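You operate a simulated robot arm through the tools that you are given. There is no shell and no other tool. Be economical: measure what you need, move in short steps, check, and stop when the job is done.

You run a simulated robot arm. Do the job below in one go: nothing can be reset, and whatever is moved stays where it is left.

JOB
Set the orange fence to the card's size with the matching silver block.
Fine: free the lever, slide the fence up to the block, lock it, put the block back. Set down upright: what you pick out.

The check looks at the end state, three seconds after you hand in, the way a careful person would. Anything else that was tipped, shoved, dropped, spilled or broken makes it a failure.

ROBOT AND FRAMES
A 6-joint arm with a two-finger parallel gripper, fixed in place. Base frame: the origin is at the foot of the arm, x ahead of it, y to its left, z up; the work surface is at about z = 800. Readings come in mm, rad, newtons and seconds.
With the tool pointing down near the work surface it reaches from about 260 to 680 mm from the base axis. Its first joint turns from -1.152 to 1.152 rad. Payload 2.9 kg.
Tool frame: the origin (TCP) lies between the finger pads and is the grasp point; the fingertips stand 30 mm ahead of it; z points along the fingers, y is the line along which they close. Largest opening 110 mm; finger width 20, thickness 10; the body of the gripper, 48 by 112 mm, starts 55 mm behind the TCP.
Orientation is that of the tool frame in the base frame, as a unit quaternion [w, x, y, z]. With the fingers straight down and closing along the base's y, the tool's x points along the base's -x, its y along +y and its z along -z.

CONTROLS
- The arm moves only by the tool send_rows. Its argument "motion" is a list of rows, each an object of numbers (a shift or turn left out is 0, a gripper value left out holds the last): "rx", "ry", "rz": the turn, a rotation vector about the tool's x, y, z in rad; "x", "y", "z": the shift along the tool's x, y, z in mm; "jaw": the opening in per cent of the stroke, from 0 (shut) to 100 (fully open). In form: [{"rx": .., "ry": .., "rz": .., "x": .., "y": .., "z": .., "jaw": ..}, ...]. A call has 1 to 20 rows; each row shifts and turns the commanded pose from where the row before left it, along the tool's axes as they then stand. A row lasts 0.2 s, in which the tool goes at most 50 mm and 0.15 rad; a call with a longer step from one row to the next is refused whole, and so is a gripper value outside its range. A pose out of reach is approached as far as the arm can. The call stops where the force on the tool passes 70 N (or 10 N more than at its start, if that is more) or the arm is blocked; 0.2 s more then pass. Each finger travels about 108 mm/s and halts on what it meets, pressing with about 24 N; the grip force reading is that of the motor and also rises with nothing between the fingers. The clock runs only during rows and for 0.2 s after the last one: add rows that do not move to give the fingers time. The reply holds the time, the measured pose of the TCP, the force on the tool along the base axes, the opening and the grip force, in the units named above and with some noise, with the torque about the TCP (base axes, N m) and any sound that the robot's microphone picked up.
- Cameras (640 x 400 px; columns grow to the right, rows downward): "scene" is fixed at [77.1, 426.5, 1401.5]; the picture's right is [-0.77, -0.63, 0.00], its down [-0.25, 0.30, -0.92] and it looks along [0.58, -0.71, -0.39] (base axes); focal length 365 px, centre (320, 200). "wrist" rides on the gripper at [72, 17, -103] in the tool frame; the picture's right is [-0.23, 0.97, 0.00], its down [-0.76, -0.18, -0.62] and it looks along [-0.61, -0.14, 0.78] (tool axes); focal length 222 px, centre (320, 200). There is no depth. A picture from a camera that has moved, and an enlarged one, comes with that camera's place and axes in the base frame and with its lens.
- camera(camera): a new picture of that camera. No time passes.
- zoom(camera, box): a new picture of the part [left, top, right, bottom] of that camera's present view, enlarged. No time passes.
- hand_in(): hands the job in; it is judged then, once.

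Go step by step. Nothing tells you positions but the pictures and the camera data: compare them with the known pose of the tool, close in by small moves and look again before you grip or let go. The budget is 120 turns and 64 pictures, counting those below and the enlarged ones. Unless the task says otherwise, let go and move clear before handing in, and close with one line.

The tools are called after "Call:" as a command line: name --argument value ..., lists and objects as JSON in quotes. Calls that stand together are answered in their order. send_rows: Moves the arm, as the interface text tells. Its arguments: {"type":"object","properties":{"motion":{"type":"array","items":{"type":"object","properties":{"rx":{"type":"number"},"ry":{"type":"number"},"rz":{"type":"number"},"x":{"type":"number"},"y":{"type":"number"},"z":{"type":"number"},"jaw":{"type":"number"}}}}},"required":["motion"]} The other tools are called the same way: camera (camera) takes a picture; zoom (camera, box) takes an enlarged picture of a part of a camera's view; hand_in () hands the job in.

At the start:

```text
clock: 0.0
eef_pos: [398.8, -132.1, 1202.9]
orientation: [0.0, 0.0, 1.0, 0.001]
contact_force: [-0.8, 0.2, -0.8]
wrist_torque: [-0.01, 0.0, -0.01]
width: 109.8
finger_force: 0.0
```

scene: 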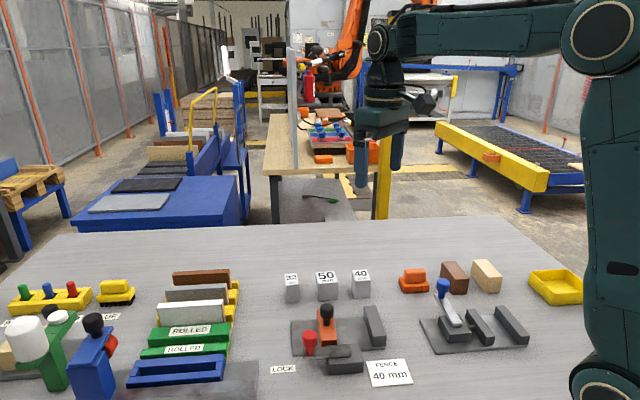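
wrist: 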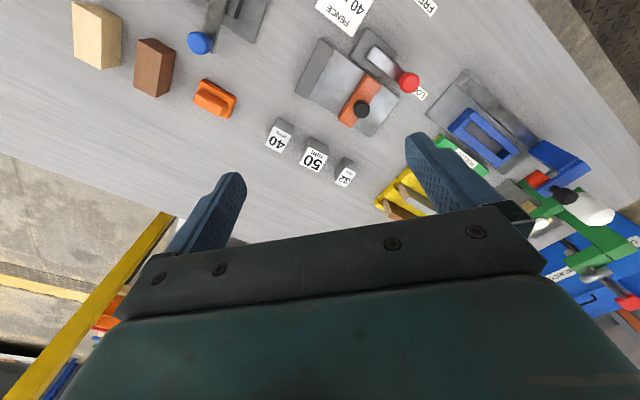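

I see the orange fence on a grey plate with a red lever, three silver blocks (32, 50, 40) and a card "FENCE 40 mm". I'll take enlarged looks first.

Call:
zoom --camera "scene" --box '[260, 250, 440, 400]'

Call:
zoom --camera "wrist" --box '[240, 0, 460, 190]'

```text
2.67 times, centred on (350, 325) of scene
camera zoom: at [77.1, 426.5, 1401.5], right [-0.77, -0.63, 0.0], down [-0.25, 0.3, -0.92], along [0.58, -0.71, -0.39], focal length 974 px, centre (240, -133)
```

zoom: 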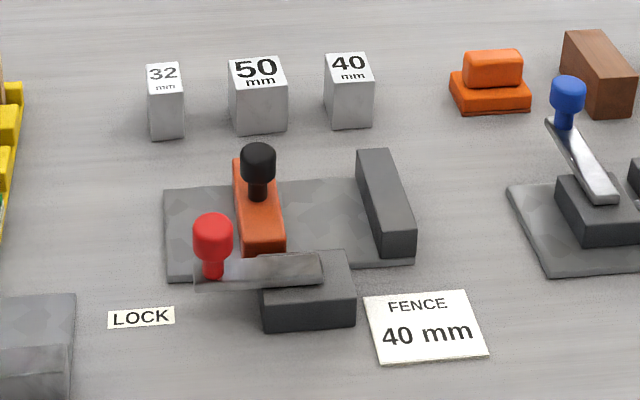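

```text
2.11 times, centred on (350, 95) of wrist
camera zoom: at [325.8, -116.3, 1305.9], right [0.23, 0.97, 0.0], down [0.76, -0.18, 0.62], along [0.61, -0.14, -0.78], focal length 468 px, centre (257, 421)
```

zoom: 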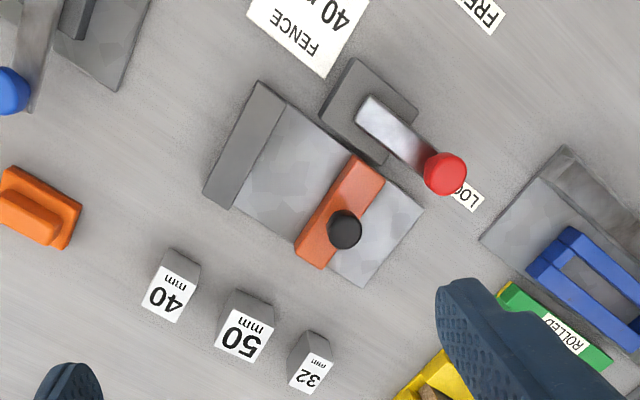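

The device is turned about 45° to the base, with the lever on LOCK and FREE about 70° counter-clockwise from it. I'll bring the hand to a closer viewing pose, turned to suit the fixture.

Call:
send_rows --motion '[{"x": 18, "y": 38, "z": 24}, {"x": 18, "y": 38, "z": 24}, {"x": 18, "y": 38, "z": 24}, {"x": 18, "y": 38, "z": 24}, {"x": 18, "y": 38, "z": 24}, {"rz": 0.131}, {"rz": 0.131}, {"rz": 0.131}, {"rz": 0.131}, {"rz": 0.131}, {"rz": 0.131}, {}]'

Call:
camera --camera "wrist"

```text
clock: 2.6
eef_pos: [308.3, 57.4, 1083.1]
orientation: [0.0, 0.383, 0.924, 0.0]
contact_force: [0.0, -0.7, -0.1]
wrist_torque: [0.01, -0.02, -0.01]
width: 110.0
finger_force: 0.1
```

```text
59 pictures are left
camera wrist: at [269.0, 120.4, 1185.8], right [0.85, 0.53, 0.0], down [0.41, -0.67, 0.62], along [0.33, -0.53, -0.78], focal length 222 px, centre (320, 200)
```

wrist: 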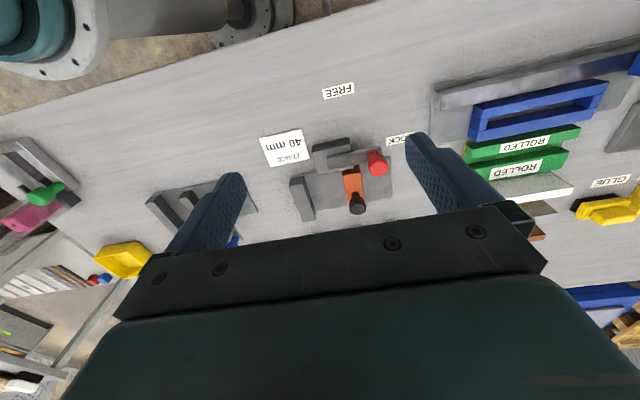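

The view is good for the fixture. I'll enlarge it.

Call:
zoom --camera "wrist" --box '[240, 70, 440, 230]'

```text
2.50 times, centred on (340, 150) of wrist
camera zoom: at [269.0, 120.4, 1185.8], right [0.85, 0.53, 0.0], down [0.41, -0.67, 0.62], along [0.33, -0.53, -0.78], focal length 555 px, centre (270, 325)
```

zoom: 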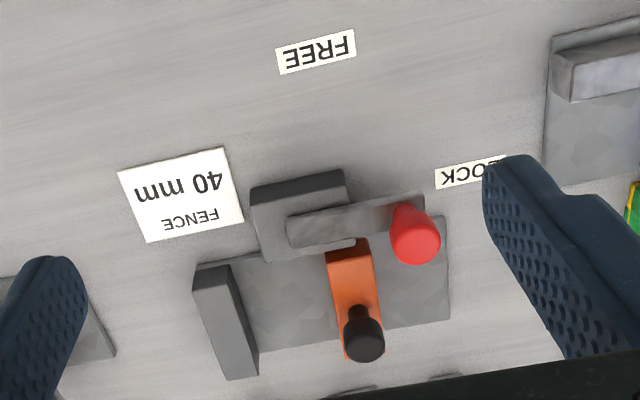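

The lever pivot is at about (390, -25), the red knob at (437, 20, 877), the black fence knob at (461, -65). I'll go above the red knob with the jaws turned to suit its swing, then look again.

Call:
send_rows --motion '[{"x": -29.35, "y": 16.1, "z": 30.75, "jaw": 55}, {"x": -29.35, "y": 16.1, "z": 30.75}, {"x": -29.35, "y": 16.1, "z": 30.75}, {"x": -29.35, "y": 16.1, "z": 30.75}, {"rz": 0.134}, {"rz": 0.134}, {"rz": 0.134}, {"rz": 0.134}, {"rz": 0.134}, {"rz": 0.134}, {"rz": 0.134}, {}]'

Call:
camera --camera "wrist"

Call:
camera --camera "scene"

```text
clock: 5.2
eef_pos: [438.2, 18.6, 960.1]
orientation: [0.0, 0.76, 0.651, 0.0]
contact_force: [-0.1, 0.1, -0.5]
wrist_torque: [-0.05, 0.03, -0.01]
width: 60.3
finger_force: 0.1
```

```text
57 pictures are left
camera wrist: at [465.3, 87.9, 1062.8], right [0.93, -0.38, 0.0], down [-0.29, -0.72, 0.62], along [-0.23, -0.58, -0.78], focal length 222 px, centre (320, 200)
```

wrist: 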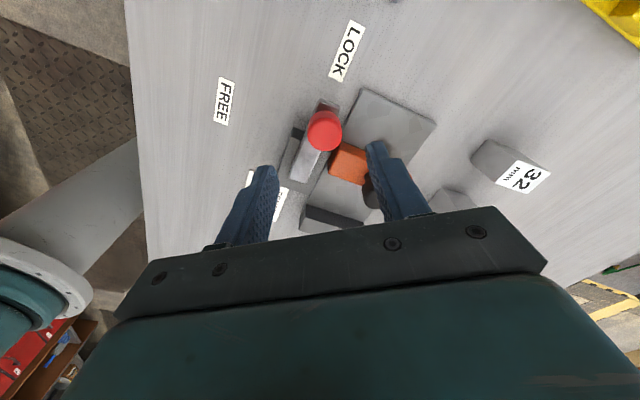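

```text
56 pictures are left
```

scene: 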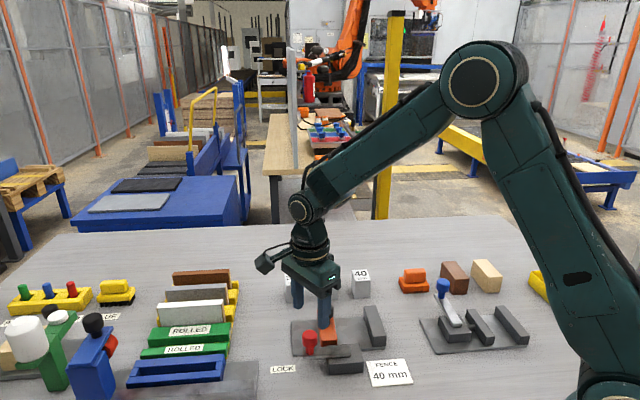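

The knob sits at about (441, 21). I'll lower to z 887 and close on it.

Call:
send_rows --motion '[{"x": 2.8, "y": 2.6, "z": 25}, {"z": 25}, {"z": 12}, {"z": 11}, {}]'

Call:
zoom --camera "wrist" --box '[200, 60, 440, 240]'

Call:
zoom --camera "scene" --box '[250, 240, 450, 390]'

```text
clock: 6.4
eef_pos: [440.7, 22.7, 887.1]
orientation: [0.0, 0.759, 0.651, 0.0]
contact_force: [0.6, 0.0, -1.1]
wrist_torque: [0.01, -0.02, 0.01]
width: 60.7
finger_force: 0.1
```

```text
2.22 times, centred on (320, 150) of wrist
camera zoom: at [467.6, 90.6, 989.6], right [0.93, -0.37, 0.0], down [-0.29, -0.73, 0.62], along [-0.23, -0.58, -0.78], focal length 494 px, centre (320, 311)
```

zoom: 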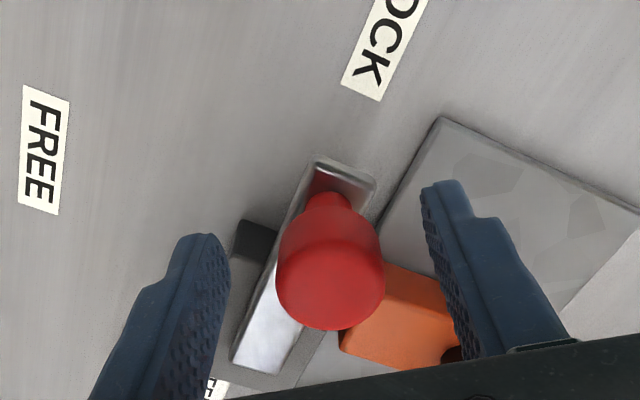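

```text
2.67 times, centred on (350, 315) of scene
camera zoom: at [77.1, 426.5, 1401.5], right [-0.77, -0.63, 0.0], down [-0.25, 0.3, -0.92], along [0.58, -0.71, -0.39], focal length 974 px, centre (240, -107)
```

zoom: 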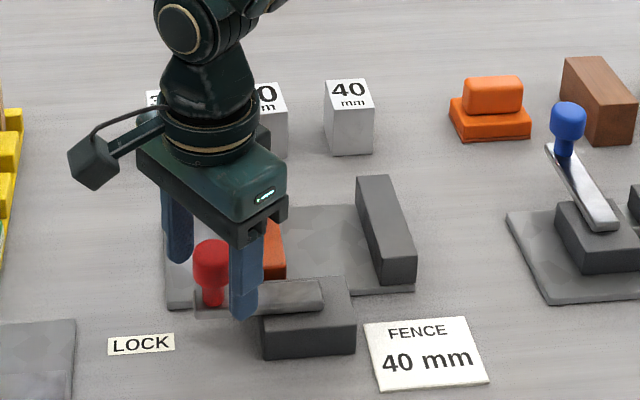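

The knob lies between the fingers, slightly to the right finger's side. I'll shift 3 mm and close.

Call:
send_rows --motion '[{"y": 3, "x": 1.5}, {"jaw": 35}, {"jaw": 20}, {}, {}]'

Call:
zoom --camera "wrist" --box '[200, 60, 440, 240]'

```text
clock: 7.6
eef_pos: [443.0, 22.9, 887.8]
orientation: [-0.001, 0.759, 0.651, 0.0]
contact_force: [-11.8, 2.6, 2.0]
wrist_torque: [-0.04, -0.25, -0.08]
width: 29.4
finger_force: 44.8
```

```text
2.22 times, centred on (320, 150) of wrist
camera zoom: at [470.2, 91.5, 989.4], right [0.93, -0.37, 0.0], down [-0.29, -0.73, 0.62], along [-0.23, -0.58, -0.78], focal length 494 px, centre (320, 311)
```

zoom: 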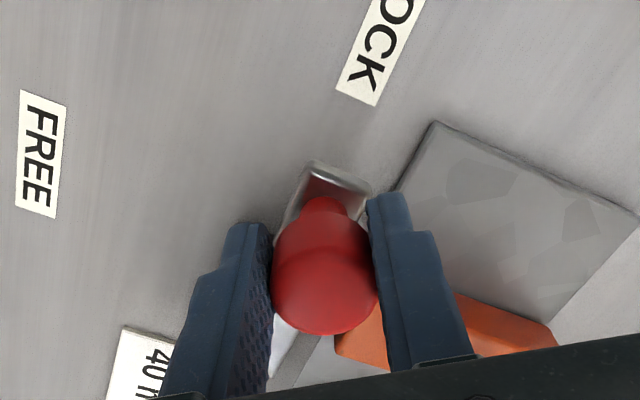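

Both fingers are on the knob. I'll loosen the jaws slightly into a cage and swing the lever about halfway along its arc.

Call:
send_rows --motion '[{"jaw": 29.5}, {"x": 5.0, "y": -7.3}, {"x": 4.5, "y": -8.7}, {"x": 3.1, "y": -9.2}, {"x": 1.9, "y": -9.6}, {"x": 0.5, "y": -9.8}, {}]'

Call:
zoom --camera "wrist" --box '[200, 60, 440, 240]'

```text
clock: 9.2
eef_pos: [402.9, 43.5, 886.6]
orientation: [0.0, 0.759, 0.651, 0.0]
contact_force: [0.6, 0.5, -0.3]
wrist_torque: [0.02, -0.02, -0.01]
width: 32.8
finger_force: 0.1
```

```text
2.22 times, centred on (320, 150) of wrist
camera zoom: at [429.7, 113.3, 989.0], right [0.93, -0.37, 0.0], down [-0.29, -0.73, 0.62], along [-0.23, -0.58, -0.78], focal length 494 px, centre (320, 311)
```

zoom: 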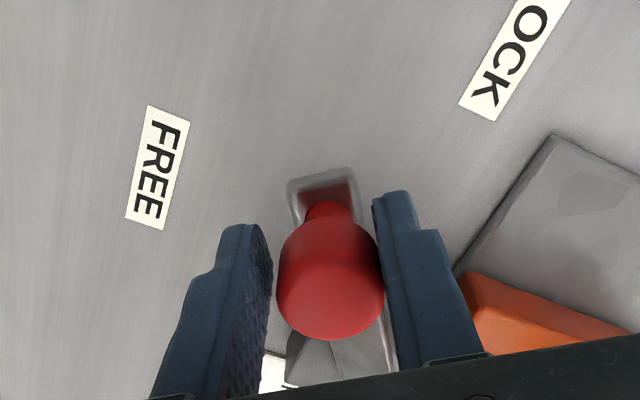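

The lever is following the fingers. I'll carry on to FREE.

Call:
send_rows --motion '[{"x": -0.8, "y": -9.7}, {"x": -2.2, "y": -9.5}, {"x": -3.5, "y": -9.2}, {"x": -4.8, "y": -8.6}, {"x": -3.5, "y": -4.9}, {}]'

Call:
zoom --camera "wrist" --box '[200, 60, 440, 240]'

Call:
zoom --camera "scene" --box '[250, 250, 450, 400]'

```text
clock: 10.6
eef_pos: [359.6, 36.6, 887.2]
orientation: [0.001, 0.759, 0.651, 0.002]
contact_force: [9.5, 1.7, 2.1]
wrist_torque: [0.01, -0.09, 0.1]
width: 37.2
finger_force: 4.7
```

```text
2.22 times, centred on (320, 150) of wrist
camera zoom: at [386.4, 105.0, 990.1], right [0.93, -0.37, 0.0], down [-0.29, -0.73, 0.62], along [-0.23, -0.58, -0.78], focal length 494 px, centre (320, 311)
```

zoom: 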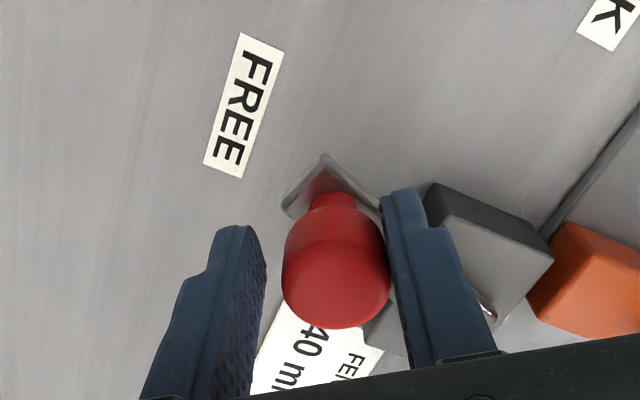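

```text
2.67 times, centred on (350, 325) of scene
camera zoom: at [77.3, 426.5, 1401.5], right [-0.77, -0.63, 0.0], down [-0.25, 0.3, -0.92], along [0.58, -0.71, -0.39], focal length 974 px, centre (240, -133)
```

zoom: 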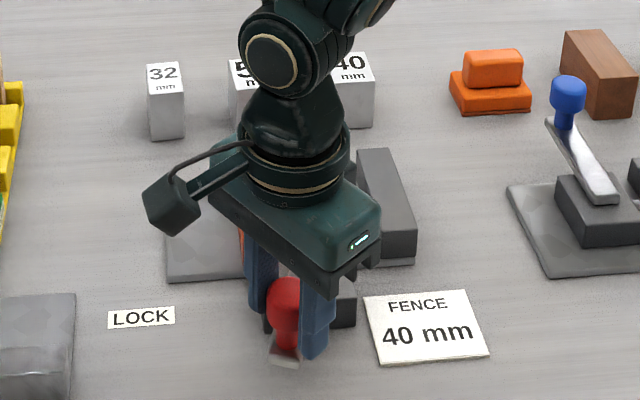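

The finger meets resistance at about FREE. I'll nudge a little more to confirm that it is the end stop.

Call:
send_rows --motion '[{"x": -1.5, "y": -2.5}, {}, {}]'

Call:
zoom --camera "wrist" --box '[200, 60, 440, 240]'

```text
clock: 11.4
eef_pos: [357.5, 34.9, 886.7]
orientation: [0.002, 0.759, 0.651, 0.002]
contact_force: [17.3, 4.3, 1.8]
wrist_torque: [0.02, -0.13, 0.19]
width: 41.0
finger_force: 8.3
```

```text
2.22 times, centred on (320, 150) of wrist
camera zoom: at [383.9, 104.2, 990.0], right [0.93, -0.37, 0.0], down [-0.3, -0.73, 0.62], along [-0.23, -0.58, -0.78], focal length 494 px, centre (320, 311)
```

zoom: 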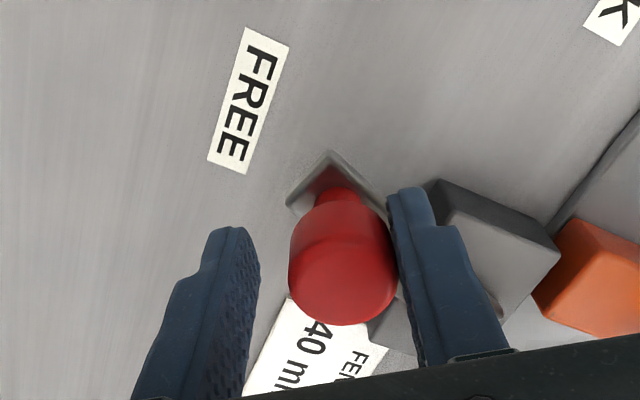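

The lever is on its FREE stop. I'll back off, open, rise, and move toward the 40 block with the jaws across the line of the fixture.

Call:
send_rows --motion '[{"x": 1.5, "y": 2, "jaw": 40}, {"jaw": 50, "y": 4}, {}, {"z": -30}, {"z": -40}, {"z": -40}, {"z": -40}, {"rz": 0.126}, {"rz": 0.126}, {"rz": 0.126}, {"rz": 0.126}, {"rz": 0.126}, {}]'

Call:
zoom --camera "scene" --box '[250, 250, 450, 400]'

```text
clock: 14.2
eef_pos: [362.7, 35.5, 1038.2]
orientation: [0.0, 0.924, 0.383, 0.001]
contact_force: [0.0, 0.6, -0.5]
wrist_torque: [-0.01, -0.01, 0.02]
width: 54.9
finger_force: 0.1
```

```text
2.67 times, centred on (350, 325) of scene
camera zoom: at [77.1, 426.5, 1401.5], right [-0.77, -0.63, 0.0], down [-0.25, 0.3, -0.92], along [0.58, -0.71, -0.39], focal length 974 px, centre (240, -133)
```

zoom: 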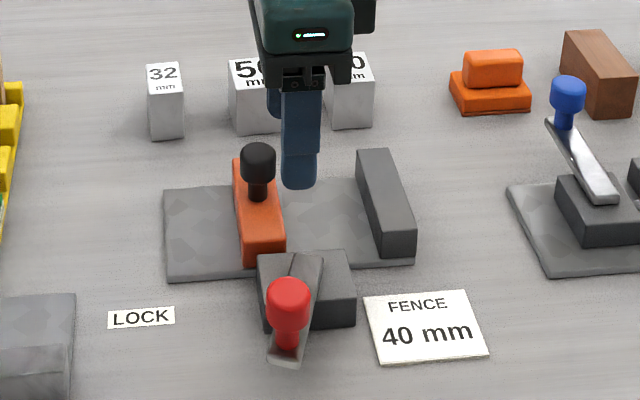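

The lever is cleanly at FREE. Now I'll go above the 40 block.

Call:
send_rows --motion '[{"x": -15.45, "y": 43.1, "z": 0, "jaw": 75}, {"x": -15.45, "y": 43.1, "z": 0}, {"x": -15.45, "y": 43.1, "z": 0}, {"x": -15.45, "y": 43.1, "z": 0}, {"x": -15.45, "y": 43.1, "z": 10}, {"x": -15.45, "y": 43.1, "z": 20}, {"x": -15.45, "y": 43.1, "z": 20}, {}, {}]'

Call:
camera --camera "wrist"

```text
clock: 16.2
eef_pos: [500.8, -250.9, 988.2]
orientation: [0.0, 0.923, 0.384, 0.0]
contact_force: [-0.7, 1.0, -0.4]
wrist_torque: [-0.01, -0.04, 0.01]
width: 82.4
finger_force: 0.1
```

```text
47 pictures are left
camera wrist: at [562.8, -212.0, 1090.9], right [0.53, -0.85, 0.0], down [-0.66, -0.41, 0.62], along [-0.53, -0.33, -0.78], focal length 222 px, centre (320, 200)
```

wrist: 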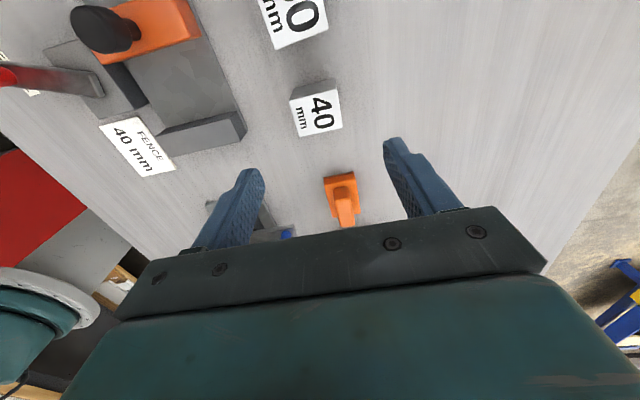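

Call:
zoom --camera "wrist" --box '[250, 60, 390, 165]'

Call:
zoom --camera "wrist" --box '[0, 0, 270, 200]'

```text
3.81 times, centred on (320, 112) of wrist
camera zoom: at [562.8, -212.0, 1090.9], right [0.53, -0.85, 0.0], down [-0.66, -0.41, 0.62], along [-0.53, -0.33, -0.78], focal length 846 px, centre (320, 533)
```

zoom: 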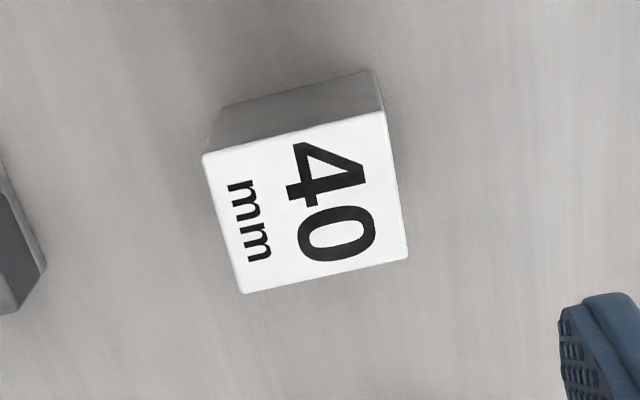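

```text
2.00 times, centred on (135, 100) of wrist
camera zoom: at [562.8, -212.0, 1090.9], right [0.53, -0.85, 0.0], down [-0.66, -0.41, 0.62], along [-0.53, -0.33, -0.78], focal length 444 px, centre (690, 400)
```

zoom: 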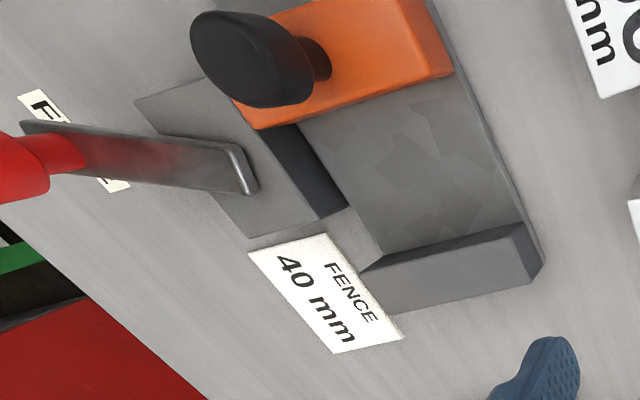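

Block 40 is centred at about (496, -251), top at 849, and measures 40 along the slide and about 50 across. I want a sharper look at the stop and fence before moving on.

Call:
zoom --camera "wrist" --box '[110, 0, 270, 160]'

Call:
zoom --camera "scene" --box '[280, 290, 400, 380]'

```text
2.50 times, centred on (190, 80) of wrist
camera zoom: at [562.8, -212.0, 1090.9], right [0.53, -0.85, 0.0], down [-0.66, -0.41, 0.62], along [-0.53, -0.33, -0.78], focal length 555 px, centre (645, 500)
```

zoom: 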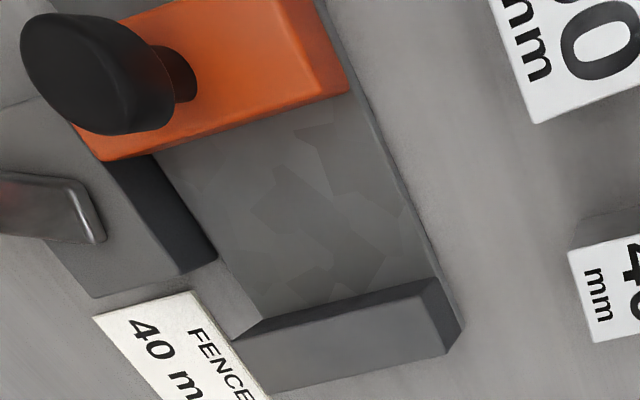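

```text
4.44 times, centred on (340, 335) of scene
camera zoom: at [77.1, 426.5, 1401.5], right [-0.77, -0.63, 0.0], down [-0.25, 0.3, -0.92], along [0.58, -0.71, -0.39], focal length 1623 px, centre (231, -400)
```

zoom: 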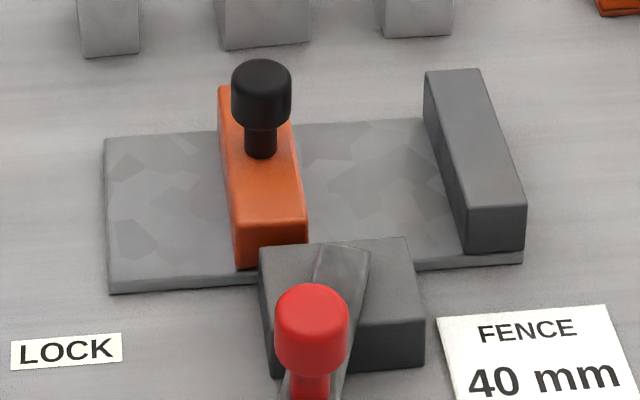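

The stop face is at s≈188 (s along the slide) and the fence face at s≈265, so the fence has to come about 37 mm. I'll lower onto the 40 block now.

Call:
send_rows --motion '[{"x": -3.4, "y": -3.1, "z": 35}, {"z": 35}, {"z": 25}, {"z": 20}, {}]'

Call:
camera --camera "wrist"

```text
clock: 17.4
eef_pos: [495.6, -254.1, 871.2]
orientation: [0.0, 0.924, 0.383, 0.0]
contact_force: [0.1, -0.4, 0.3]
wrist_torque: [-0.04, 0.01, 0.02]
width: 82.5
finger_force: 0.1
```

```text
42 pictures are left
camera wrist: at [558.2, -214.3, 974.7], right [0.53, -0.85, 0.0], down [-0.66, -0.41, 0.62], along [-0.53, -0.33, -0.78], focal length 222 px, centre (320, 200)
```

wrist: 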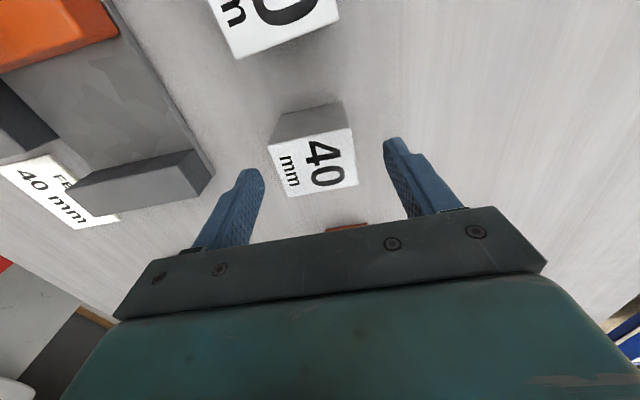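

The block is nearly centred. I'll correct by 4 mm, go down and grip.

Call:
send_rows --motion '[{"x": 3.8, "y": -2.1}, {"z": 12}, {"z": 11}, {"jaw": 55}, {"jaw": 40}, {"jaw": 38}, {}, {}]'

Call:
camera --camera "wrist"

```text
clock: 19.2
eef_pos: [496.3, -249.4, 848.9]
orientation: [0.0, 0.923, 0.384, 0.001]
contact_force: [-0.1, 0.4, 0.3]
wrist_torque: [0.02, -0.01, 0.0]
width: 49.8
finger_force: 23.8
```

```text
41 pictures are left
camera wrist: at [558.3, -210.2, 951.9], right [0.53, -0.85, 0.0], down [-0.66, -0.41, 0.62], along [-0.53, -0.33, -0.78], focal length 222 px, centre (320, 200)
```

wrist: 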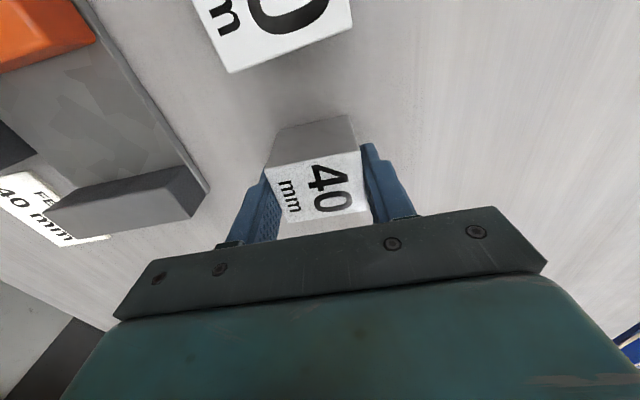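

The block is gripped (49.8 mm across). I'll lift it and carry it over the plate, just off the stop.

Call:
send_rows --motion '[{"z": -20}, {"z": -30}, {"z": -20}, {"x": 9.6, "y": -36.8}, {"x": 9.6, "y": -36.8}, {"x": 9.6, "y": -36.8}, {"x": 9.6, "y": -36.9}, {}, {}]'

Call:
camera --camera "wrist"

Call:
zoom --camera "scene" --box '[270, 260, 430, 380]'

```text
clock: 21.2
eef_pos: [418.4, -119.5, 920.7]
orientation: [0.001, 0.924, 0.383, 0.0]
contact_force: [-0.3, 0.9, -2.5]
wrist_torque: [0.03, 0.03, 0.0]
width: 49.3
finger_force: 24.3
```

```text
40 pictures are left
camera wrist: at [480.2, -79.8, 1022.6], right [0.53, -0.85, 0.0], down [-0.66, -0.41, 0.62], along [-0.53, -0.33, -0.78], focal length 222 px, centre (320, 200)
```

wrist: 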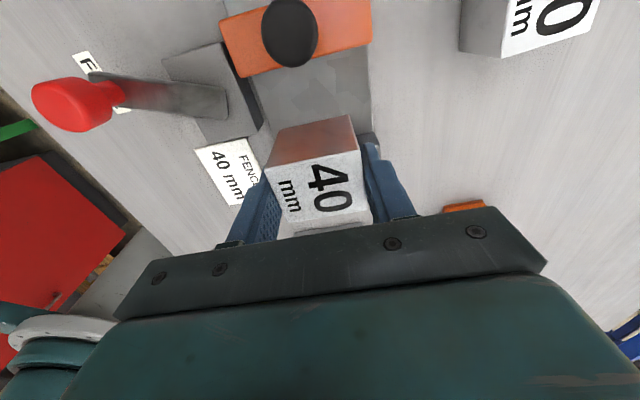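

```text
3.33 times, centred on (350, 320) of scene
camera zoom: at [77.1, 426.5, 1401.5], right [-0.77, -0.63, 0.0], down [-0.25, 0.3, -0.92], along [0.58, -0.71, -0.39], focal length 1217 px, centre (220, -200)
```

zoom: 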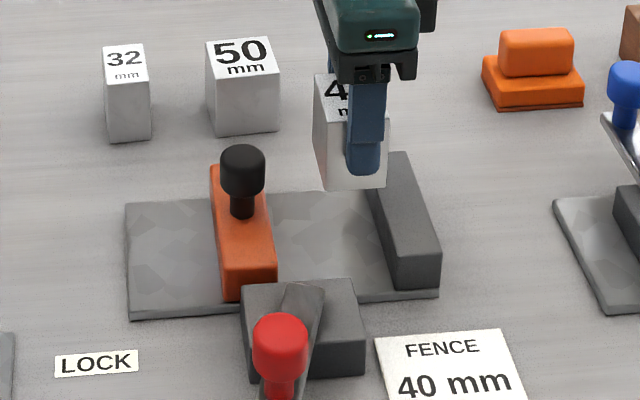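

I'm above the gap with the stop a few mm behind the block. I'll lower to just above the plate and check.

Call:
send_rows --motion '[{"x": 3, "z": 20}, {"z": 20}, {"z": 12}, {"z": 6}, {}]'

Call:
zoom --camera "scene" --box '[290, 270, 410, 360]'

```text
clock: 22.4
eef_pos: [420.9, -116.5, 860.5]
orientation: [-0.001, 0.924, 0.384, 0.0]
contact_force: [0.4, -0.6, -2.5]
wrist_torque: [0.01, 0.02, 0.03]
width: 49.7
finger_force: 24.0
```

```text
4.44 times, centred on (350, 315) of scene
camera zoom: at [77.1, 426.5, 1401.5], right [-0.77, -0.63, 0.0], down [-0.25, 0.3, -0.92], along [0.58, -0.71, -0.39], focal length 1623 px, centre (187, -311)
```

zoom: 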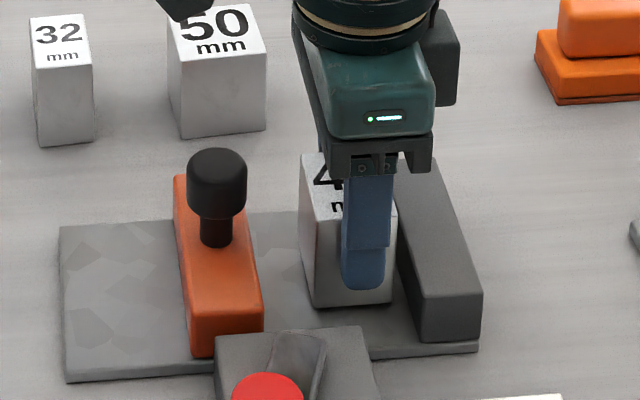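

The block clears the stop and sits just above the plate. I'll lower by small steps until it touches.

Call:
send_rows --motion '[{"z": 2}, {"z": 1}, {"z": 1}, {}]'

```text
clock: 23.4
eef_pos: [421.1, -116.4, 857.0]
orientation: [-0.001, 0.924, 0.383, 0.0]
contact_force: [-2.6, 1.5, 11.2]
wrist_torque: [0.16, 0.3, -0.04]
width: 49.9
finger_force: 23.7
```

The block is down on the plate. I'll ease the pressure and slide it against the stop.

Call:
send_rows --motion '[{"z": -0.7}, {"x": -1.5}, {"x": -1.5}, {"x": -1}, {}]'

```text
clock: 24.6
eef_pos: [417.2, -119.1, 858.4]
orientation: [0.0, 0.924, 0.384, 0.001]
contact_force: [0.1, 0.3, -2.9]
wrist_torque: [0.0, -0.02, 0.01]
width: 49.9
finger_force: 23.9
```

Call:
send_rows --motion '[{"z": 1}, {"x": -1}, {"x": -1}, {"x": -1}, {}]'

```text
clock: 25.8
eef_pos: [416.1, -121.0, 858.5]
orientation: [0.001, 0.924, 0.383, 0.001]
contact_force: [4.1, 2.1, 6.4]
wrist_torque: [0.23, 0.11, -0.05]
width: 49.8
finger_force: 23.9
```

Call:
send_rows --motion '[{"x": -1}, {"x": -1}, {}]'

Call:
zoom --camera "scene" --box '[310, 280, 390, 340]'

```text
clock: 26.6
eef_pos: [415.6, -122.9, 858.3]
orientation: [0.0, 0.923, 0.384, 0.003]
contact_force: [8.3, 9.0, 15.3]
wrist_torque: [0.06, 0.16, -0.22]
width: 49.8
finger_force: 23.6
```

```text
6.67 times, centred on (350, 310) of scene
camera zoom: at [77.1, 426.8, 1401.4], right [-0.77, -0.63, 0.0], down [-0.25, 0.3, -0.92], along [0.58, -0.71, -0.39], focal length 2434 px, centre (120, -533)
```

zoom: 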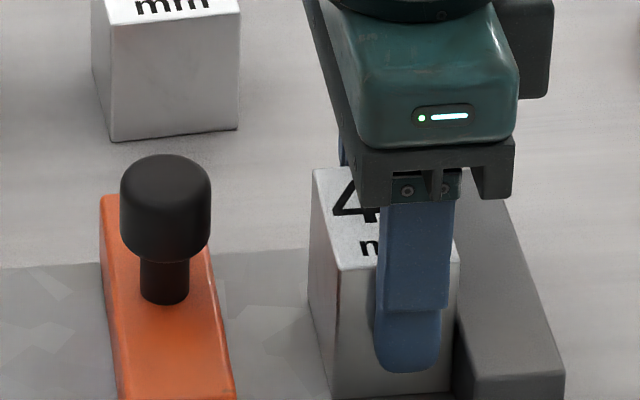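

The block bears on the stop. I'll release it and rise.

Call:
send_rows --motion '[{"x": 0.8}, {"jaw": 50}, {"jaw": 60}, {}, {"z": -20}, {"z": -35}, {"z": -35}, {}]'

Call:
camera --camera "wrist"

Call:
zoom --camera "scene" --box '[290, 270, 410, 360]'

```text
clock: 28.4
eef_pos: [415.5, -121.8, 946.2]
orientation: [0.0, 0.924, 0.383, 0.0]
contact_force: [0.7, 0.9, 0.4]
wrist_torque: [0.04, -0.02, 0.03]
width: 65.8
finger_force: 0.1
```

```text
36 pictures are left
camera wrist: at [478.7, -82.9, 1048.7], right [0.53, -0.85, 0.0], down [-0.66, -0.41, 0.62], along [-0.53, -0.33, -0.78], focal length 222 px, centre (320, 200)
```

wrist: 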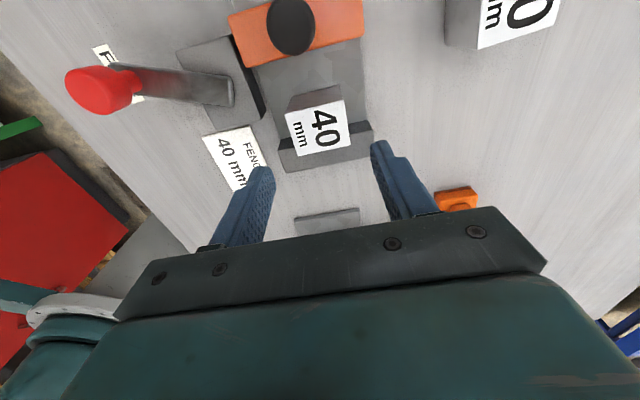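

```text
4.44 times, centred on (350, 315) of scene
camera zoom: at [77.1, 426.5, 1401.5], right [-0.77, -0.63, 0.0], down [-0.25, 0.3, -0.92], along [0.58, -0.71, -0.39], focal length 1623 px, centre (187, -311)
```

zoom: 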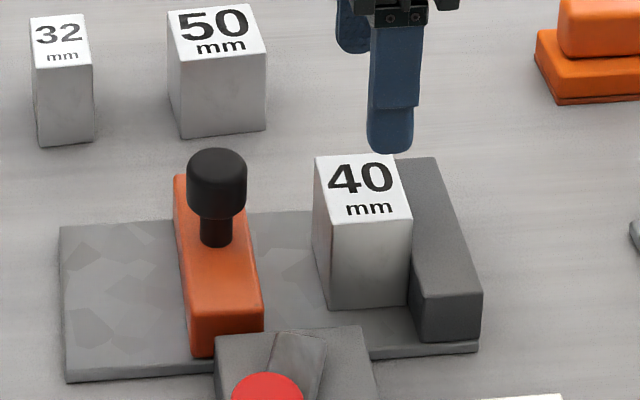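

The block stands upright against the stop. Next I'll go above the black fence knob, keeping this orientation.

Call:
send_rows --motion '[{"x": 25, "y": -1}, {"x": 25, "y": -1}, {"x": 23}, {}, {}]'

Call:
camera --camera "wrist"

```text
clock: 29.6
eef_pos: [466.6, -68.3, 946.9]
orientation: [0.001, 0.923, 0.384, 0.001]
contact_force: [0.3, 0.5, -0.3]
wrist_torque: [-0.03, -0.01, 0.01]
width: 66.0
finger_force: 0.0
```

```text
34 pictures are left
camera wrist: at [529.2, -29.6, 1049.9], right [0.53, -0.85, 0.0], down [-0.66, -0.41, 0.62], along [-0.53, -0.33, -0.78], focal length 222 px, centre (320, 200)
```

wrist: 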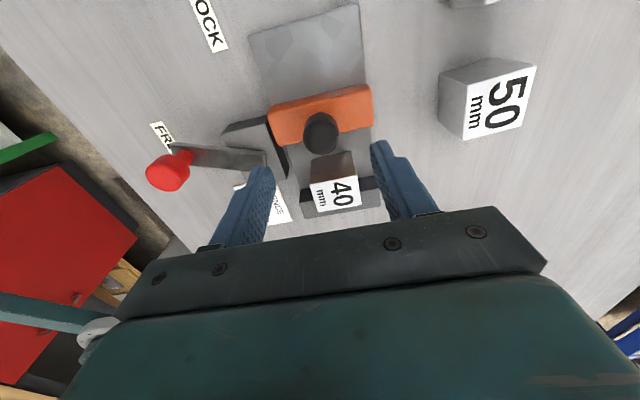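

Call:
zoom --camera "wrist" --box '[250, 70, 390, 175]'

```text
3.81 times, centred on (320, 122) of wrist
camera zoom: at [529.2, -29.6, 1049.9], right [0.53, -0.85, 0.0], down [-0.66, -0.41, 0.62], along [-0.53, -0.33, -0.78], focal length 846 px, centre (320, 495)
```

zoom: 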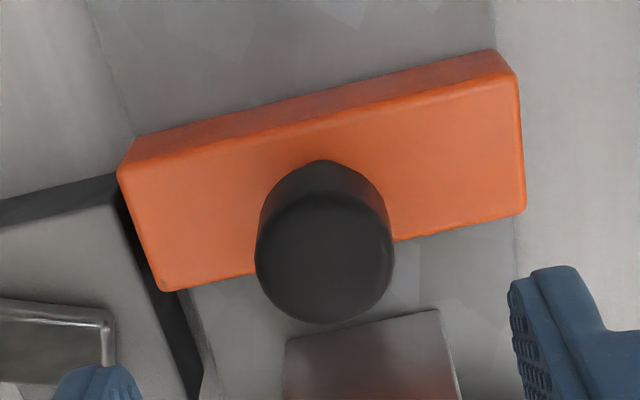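

The knob is centred at about s=282, p=381, with its top near 887. I'll lower around it and close.

Call:
send_rows --motion '[{"y": 2.5, "z": 25}, {"z": 20}, {"z": 14}, {}, {"jaw": 40}, {"jaw": 20}, {}, {}]'

Call:
zoom --camera "wrist" --box '[220, 70, 420, 220]'

```text
clock: 31.4
eef_pos: [467.6, -70.0, 887.7]
orientation: [0.0, 0.924, 0.383, 0.001]
contact_force: [-2.4, 2.6, -1.1]
wrist_torque: [0.11, -0.14, 0.0]
width: 29.4
finger_force: 44.9
```

```text
2.67 times, centred on (320, 145) of wrist
camera zoom: at [529.0, -31.5, 990.6], right [0.53, -0.85, 0.0], down [-0.66, -0.41, 0.62], along [-0.53, -0.33, -0.78], focal length 592 px, centre (320, 347)
```

zoom: 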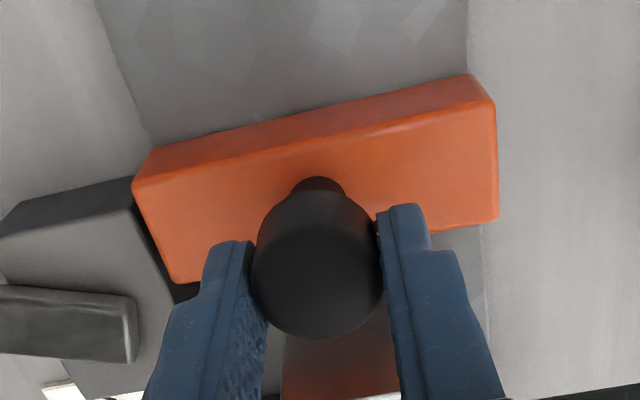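

The knob is held. I'll slide the fence 28 mm toward the block.

Call:
send_rows --motion '[{"x": -4}, {"x": -6}, {"x": -6}, {"x": -6}, {"x": -6}, {}]'

Call:
zoom --camera "wrist" --box '[220, 70, 420, 220]'

Call:
zoom --camera "scene" --box '[290, 270, 410, 360]'

```text
clock: 32.8
eef_pos: [446.0, -91.2, 888.3]
orientation: [0.0, 0.923, 0.384, 0.0]
contact_force: [2.5, -2.7, 4.8]
wrist_torque: [0.08, 0.06, 0.12]
width: 29.5
finger_force: 44.6
```

```text
2.67 times, centred on (320, 145) of wrist
camera zoom: at [508.7, -51.5, 990.7], right [0.53, -0.85, 0.0], down [-0.67, -0.41, 0.62], along [-0.53, -0.33, -0.78], focal length 592 px, centre (320, 347)
```

zoom: 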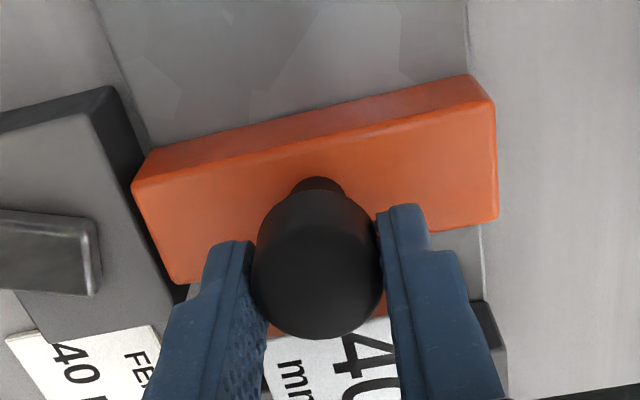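

```text
4.44 times, centred on (350, 315) of scene
camera zoom: at [77.1, 426.4, 1401.5], right [-0.77, -0.63, 0.0], down [-0.25, 0.3, -0.92], along [0.58, -0.71, -0.39], focal length 1623 px, centre (187, -311)
```

zoom: 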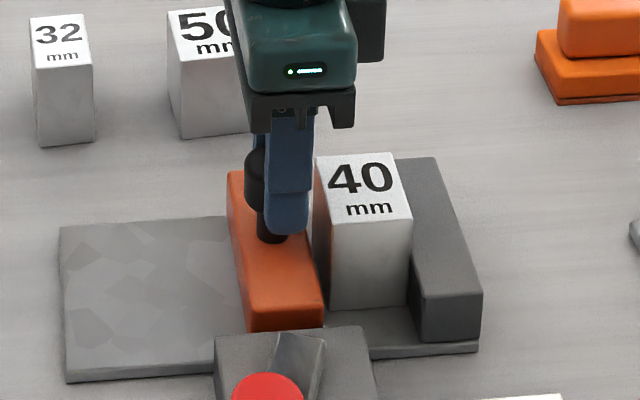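

It slides freely with a small gap left. I'll finish in small steps, watching the force.

Call:
send_rows --motion '[{"x": -1.5}, {"x": -1.5}, {"x": -1.5}, {"x": -1}, {}]'

```text
clock: 34.0
eef_pos: [443.8, -94.8, 888.0]
orientation: [0.0, 0.924, 0.383, 0.001]
contact_force: [-0.6, 1.8, 17.8]
wrist_torque: [0.07, -0.03, -0.01]
width: 29.2
finger_force: 45.2
```

Call:
zoom --camera "scene" --box '[310, 280, 390, 340]'

Call:
zoom --camera "wrist" --box '[220, 70, 420, 220]'

```text
6.67 times, centred on (350, 310) of scene
camera zoom: at [76.8, 426.6, 1401.5], right [-0.77, -0.63, 0.0], down [-0.25, 0.3, -0.92], along [0.58, -0.71, -0.39], focal length 2434 px, centre (120, -533)
```

zoom: 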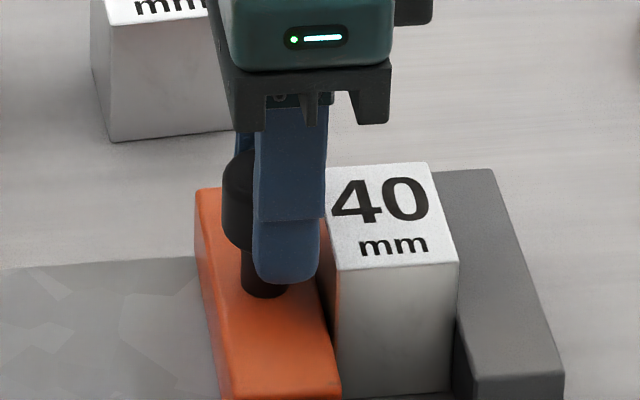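

```text
2.67 times, centred on (320, 145) of wrist
camera zoom: at [505.0, -55.3, 990.7], right [0.53, -0.85, 0.0], down [-0.66, -0.41, 0.62], along [-0.53, -0.33, -0.78], focal length 592 px, centre (320, 347)
```

zoom: 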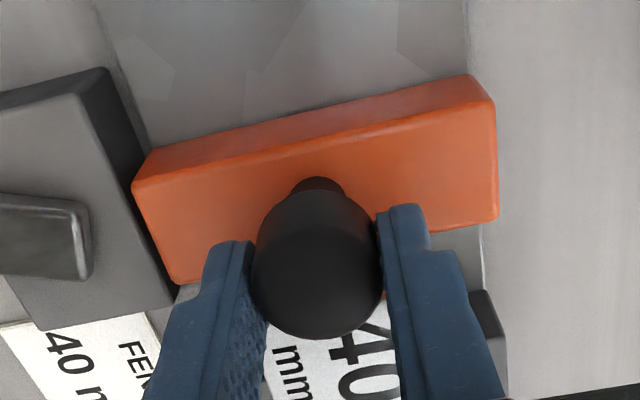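

A small gap seems to remain. I'll continue in 1 mm steps while relieving the vertical force a little.

Call:
send_rows --motion '[{"x": -1, "z": -0.5}, {"x": -1, "z": -0.4}, {}]'

```text
clock: 34.8
eef_pos: [441.7, -95.8, 888.2]
orientation: [0.0, 0.923, 0.384, 0.0]
contact_force: [6.2, 1.1, 0.6]
wrist_torque: [0.24, -0.43, -0.03]
width: 29.2
finger_force: 45.0
```

Call:
send_rows --motion '[{"x": -1}, {"x": -1}, {}]'

```text
clock: 35.6
eef_pos: [441.4, -95.9, 888.2]
orientation: [-0.002, 0.922, 0.387, 0.002]
contact_force: [19.9, 16.0, -15.3]
wrist_torque: [-0.18, -0.12, -0.02]
width: 29.4
finger_force: 44.8
```

The fence has stopped with about 25 N, so it bears on the block. I'll check the picture.

Call:
zoom --camera "scene" --box '[310, 280, 390, 340]'

Call:
camera --camera "wrist"

```text
6.67 times, centred on (350, 310) of scene
camera zoom: at [77.8, 426.8, 1401.4], right [-0.77, -0.64, 0.0], down [-0.25, 0.3, -0.92], along [0.58, -0.71, -0.39], focal length 2434 px, centre (120, -533)
```

zoom: 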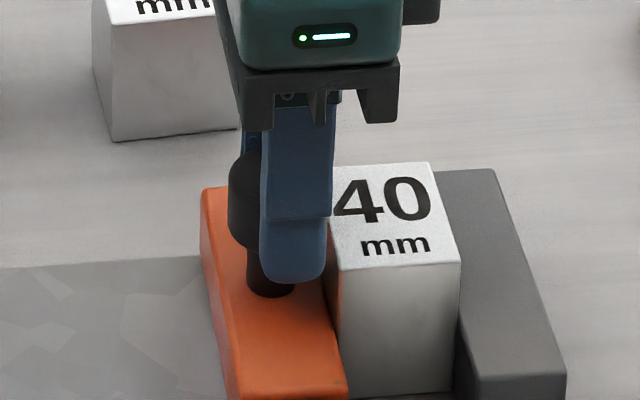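

```text
26 pictures are left
camera wrist: at [503.8, -56.4, 990.8], right [0.53, -0.85, 0.0], down [-0.66, -0.42, 0.62], along [-0.53, -0.33, -0.78], focal length 222 px, centre (320, 200)
```

wrist: 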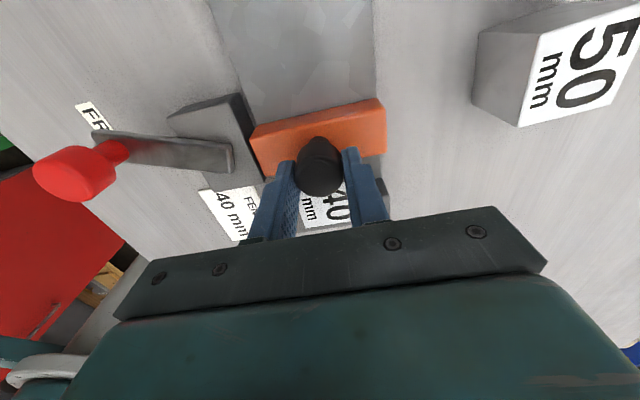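

The fence, block and stop are all in contact. I'll ease the push slightly, open the jaws and rise.

Call:
send_rows --motion '[{"x": 1.0}, {"jaw": 40}, {"jaw": 55}, {}, {"z": -20}, {"z": -35}, {"z": -35}, {}]'

Call:
zoom --camera "scene" --box '[290, 270, 410, 360]'

Call:
zoom --camera "wrist" --box '[200, 50, 400, 200]'

```text
clock: 37.4
eef_pos: [441.0, -97.1, 978.7]
orientation: [0.0, 0.923, 0.384, 0.0]
contact_force: [-1.0, -0.3, -0.6]
wrist_torque: [0.03, 0.01, 0.0]
width: 60.8
finger_force: 0.2
```

```text
4.44 times, centred on (350, 315) of scene
camera zoom: at [77.1, 426.5, 1401.5], right [-0.77, -0.63, 0.0], down [-0.25, 0.3, -0.92], along [0.58, -0.71, -0.39], focal length 1623 px, centre (187, -311)
```

zoom: 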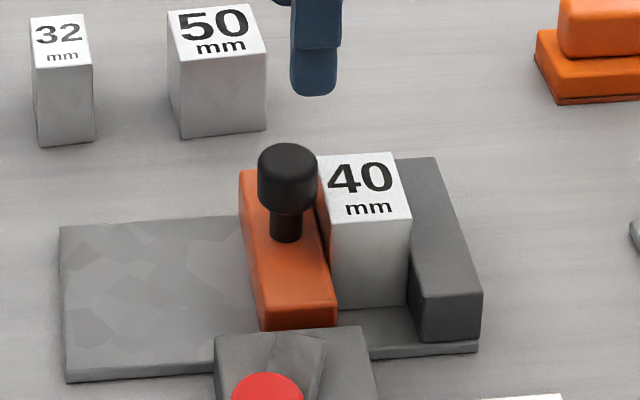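

```text
2.67 times, centred on (300, 125) of wrist
camera zoom: at [503.9, -57.1, 1081.6], right [0.53, -0.85, 0.0], down [-0.66, -0.41, 0.62], along [-0.53, -0.33, -0.78], focal length 592 px, centre (373, 400)
```

zoom: 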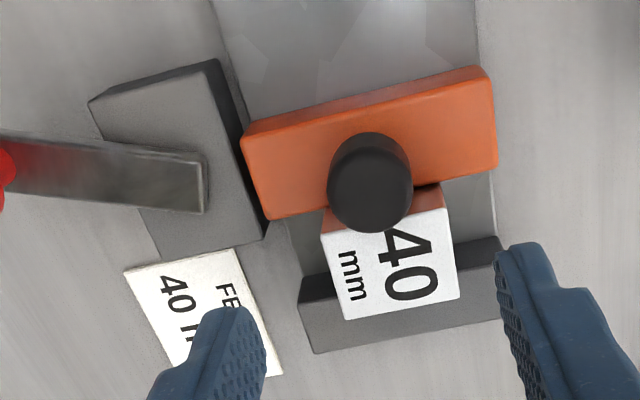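

The fence is snug against the block. Now I'll go back to the red lever knob with the earlier hand orientation.

Call:
send_rows --motion '[{"rz": -0.126}, {"rz": -0.126}, {"rz": -0.126}, {"rz": -0.126}, {"rz": -0.124}, {"x": 29.6, "y": -24.8, "z": 7}, {"x": 29.6, "y": -24.8, "z": 7}, {"x": 29.6, "y": -24.8, "z": 7}, {"x": 29.6, "y": -24.8, "z": 7}, {}, {}]'

Call:
zoom --camera "wrist" --box '[200, 60, 440, 240]'

```text
clock: 39.8
eef_pos: [361.1, 35.1, 951.6]
orientation: [0.0, 0.759, 0.651, 0.001]
contact_force: [1.4, -0.5, -0.6]
wrist_torque: [-0.02, 0.02, 0.01]
width: 60.7
finger_force: 0.0
```

```text
2.22 times, centred on (320, 150) of wrist
camera zoom: at [388.3, 105.1, 1054.2], right [0.93, -0.38, 0.0], down [-0.29, -0.72, 0.62], along [-0.23, -0.58, -0.78], focal length 494 px, centre (320, 311)
```

zoom: 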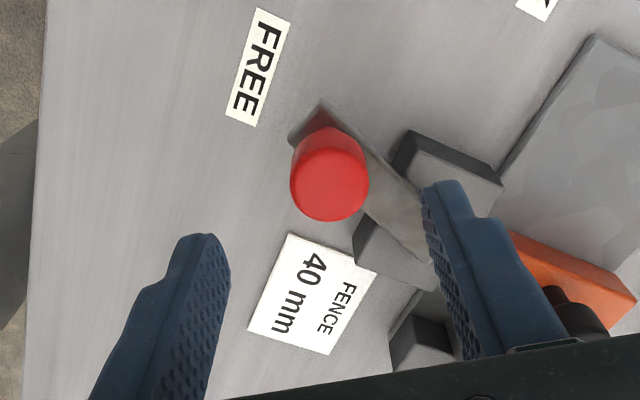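

The knob is at about (364, 34). I'll lower and cage it.

Call:
send_rows --motion '[{"y": 3, "z": 25}, {"z": 25}, {"z": 14}, {}, {"jaw": 40}, {"jaw": 29.5}, {}]'

Call:
zoom --camera "wrist" --box '[200, 60, 440, 240]'

```text
clock: 41.4
eef_pos: [364.7, 36.7, 887.8]
orientation: [0.0, 0.76, 0.65, -0.001]
contact_force: [-0.6, 0.4, -1.5]
wrist_torque: [0.01, -0.01, 0.01]
width: 32.5
finger_force: 0.1
```

```text
2.22 times, centred on (320, 150) of wrist
camera zoom: at [391.5, 104.3, 989.9], right [0.93, -0.38, 0.0], down [-0.29, -0.72, 0.62], along [-0.23, -0.58, -0.78], focal length 494 px, centre (320, 311)
```

zoom: 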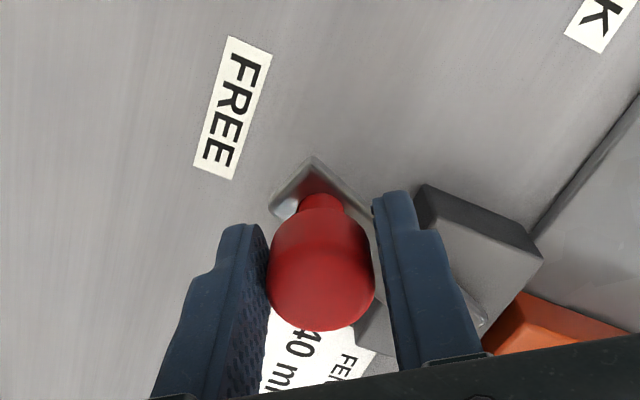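

The knob is caged. I'll swing it back along the arc toward LOCK.

Call:
send_rows --motion '[{"x": 3.7, "y": 5.8}, {"x": 4.3, "y": 8.4}, {"x": 3.3, "y": 9.6}, {"x": 1.5, "y": 11.9}, {"x": -0.6, "y": 9.2}, {"x": -2.1, "y": 9.4}, {"x": -4.1, "y": 9.7}, {"x": -4.7, "y": 8.8}, {}]'

Call:
zoom --camera "wrist" --box '[200, 60, 440, 240]'

```text
clock: 43.4
eef_pos: [437.8, 24.1, 886.6]
orientation: [0.0, 0.76, 0.651, 0.0]
contact_force: [-1.0, -0.8, -0.2]
wrist_torque: [0.01, -0.01, 0.0]
width: 32.4
finger_force: 0.4
```

```text
2.22 times, centred on (320, 150) of wrist
camera zoom: at [464.5, 93.1, 989.8], right [0.93, -0.38, 0.0], down [-0.29, -0.72, 0.62], along [-0.23, -0.58, -0.78], focal length 494 px, centre (320, 311)
```

zoom: 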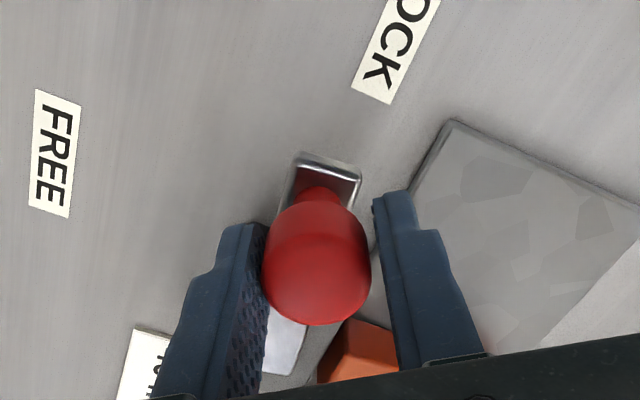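

The lever is almost at LOCK. I'll push on until I feel the end stop.

Call:
send_rows --motion '[{"x": -2.7, "y": 3.5}, {"x": -2.7, "y": 3.5}, {}, {}]'

```text
clock: 44.4
eef_pos: [442.7, 18.5, 887.5]
orientation: [0.0, 0.76, 0.65, 0.0]
contact_force: [-0.8, 0.1, 0.4]
wrist_torque: [-0.01, -0.01, 0.01]
width: 32.4
finger_force: 0.3
```

Call:
send_rows --motion '[{"x": -2, "y": 3}, {"x": -1, "y": 3}, {}, {}]'

Call:
zoom --camera "wrist" --box '[200, 60, 440, 240]'

```text
clock: 45.4
eef_pos: [447.8, 15.8, 886.2]
orientation: [-0.001, 0.759, 0.651, -0.001]
contact_force: [-15.3, 9.6, 1.0]
wrist_torque: [0.04, 0.12, -0.13]
width: 40.7
finger_force: 8.2
```

```text
2.22 times, centred on (320, 150) of wrist
camera zoom: at [474.8, 84.1, 988.5], right [0.93, -0.37, 0.0], down [-0.29, -0.73, 0.62], along [-0.24, -0.58, -0.78], focal length 494 px, centre (320, 311)
```

zoom: 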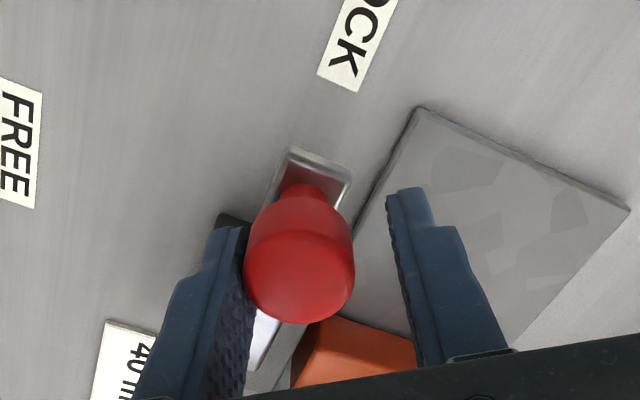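

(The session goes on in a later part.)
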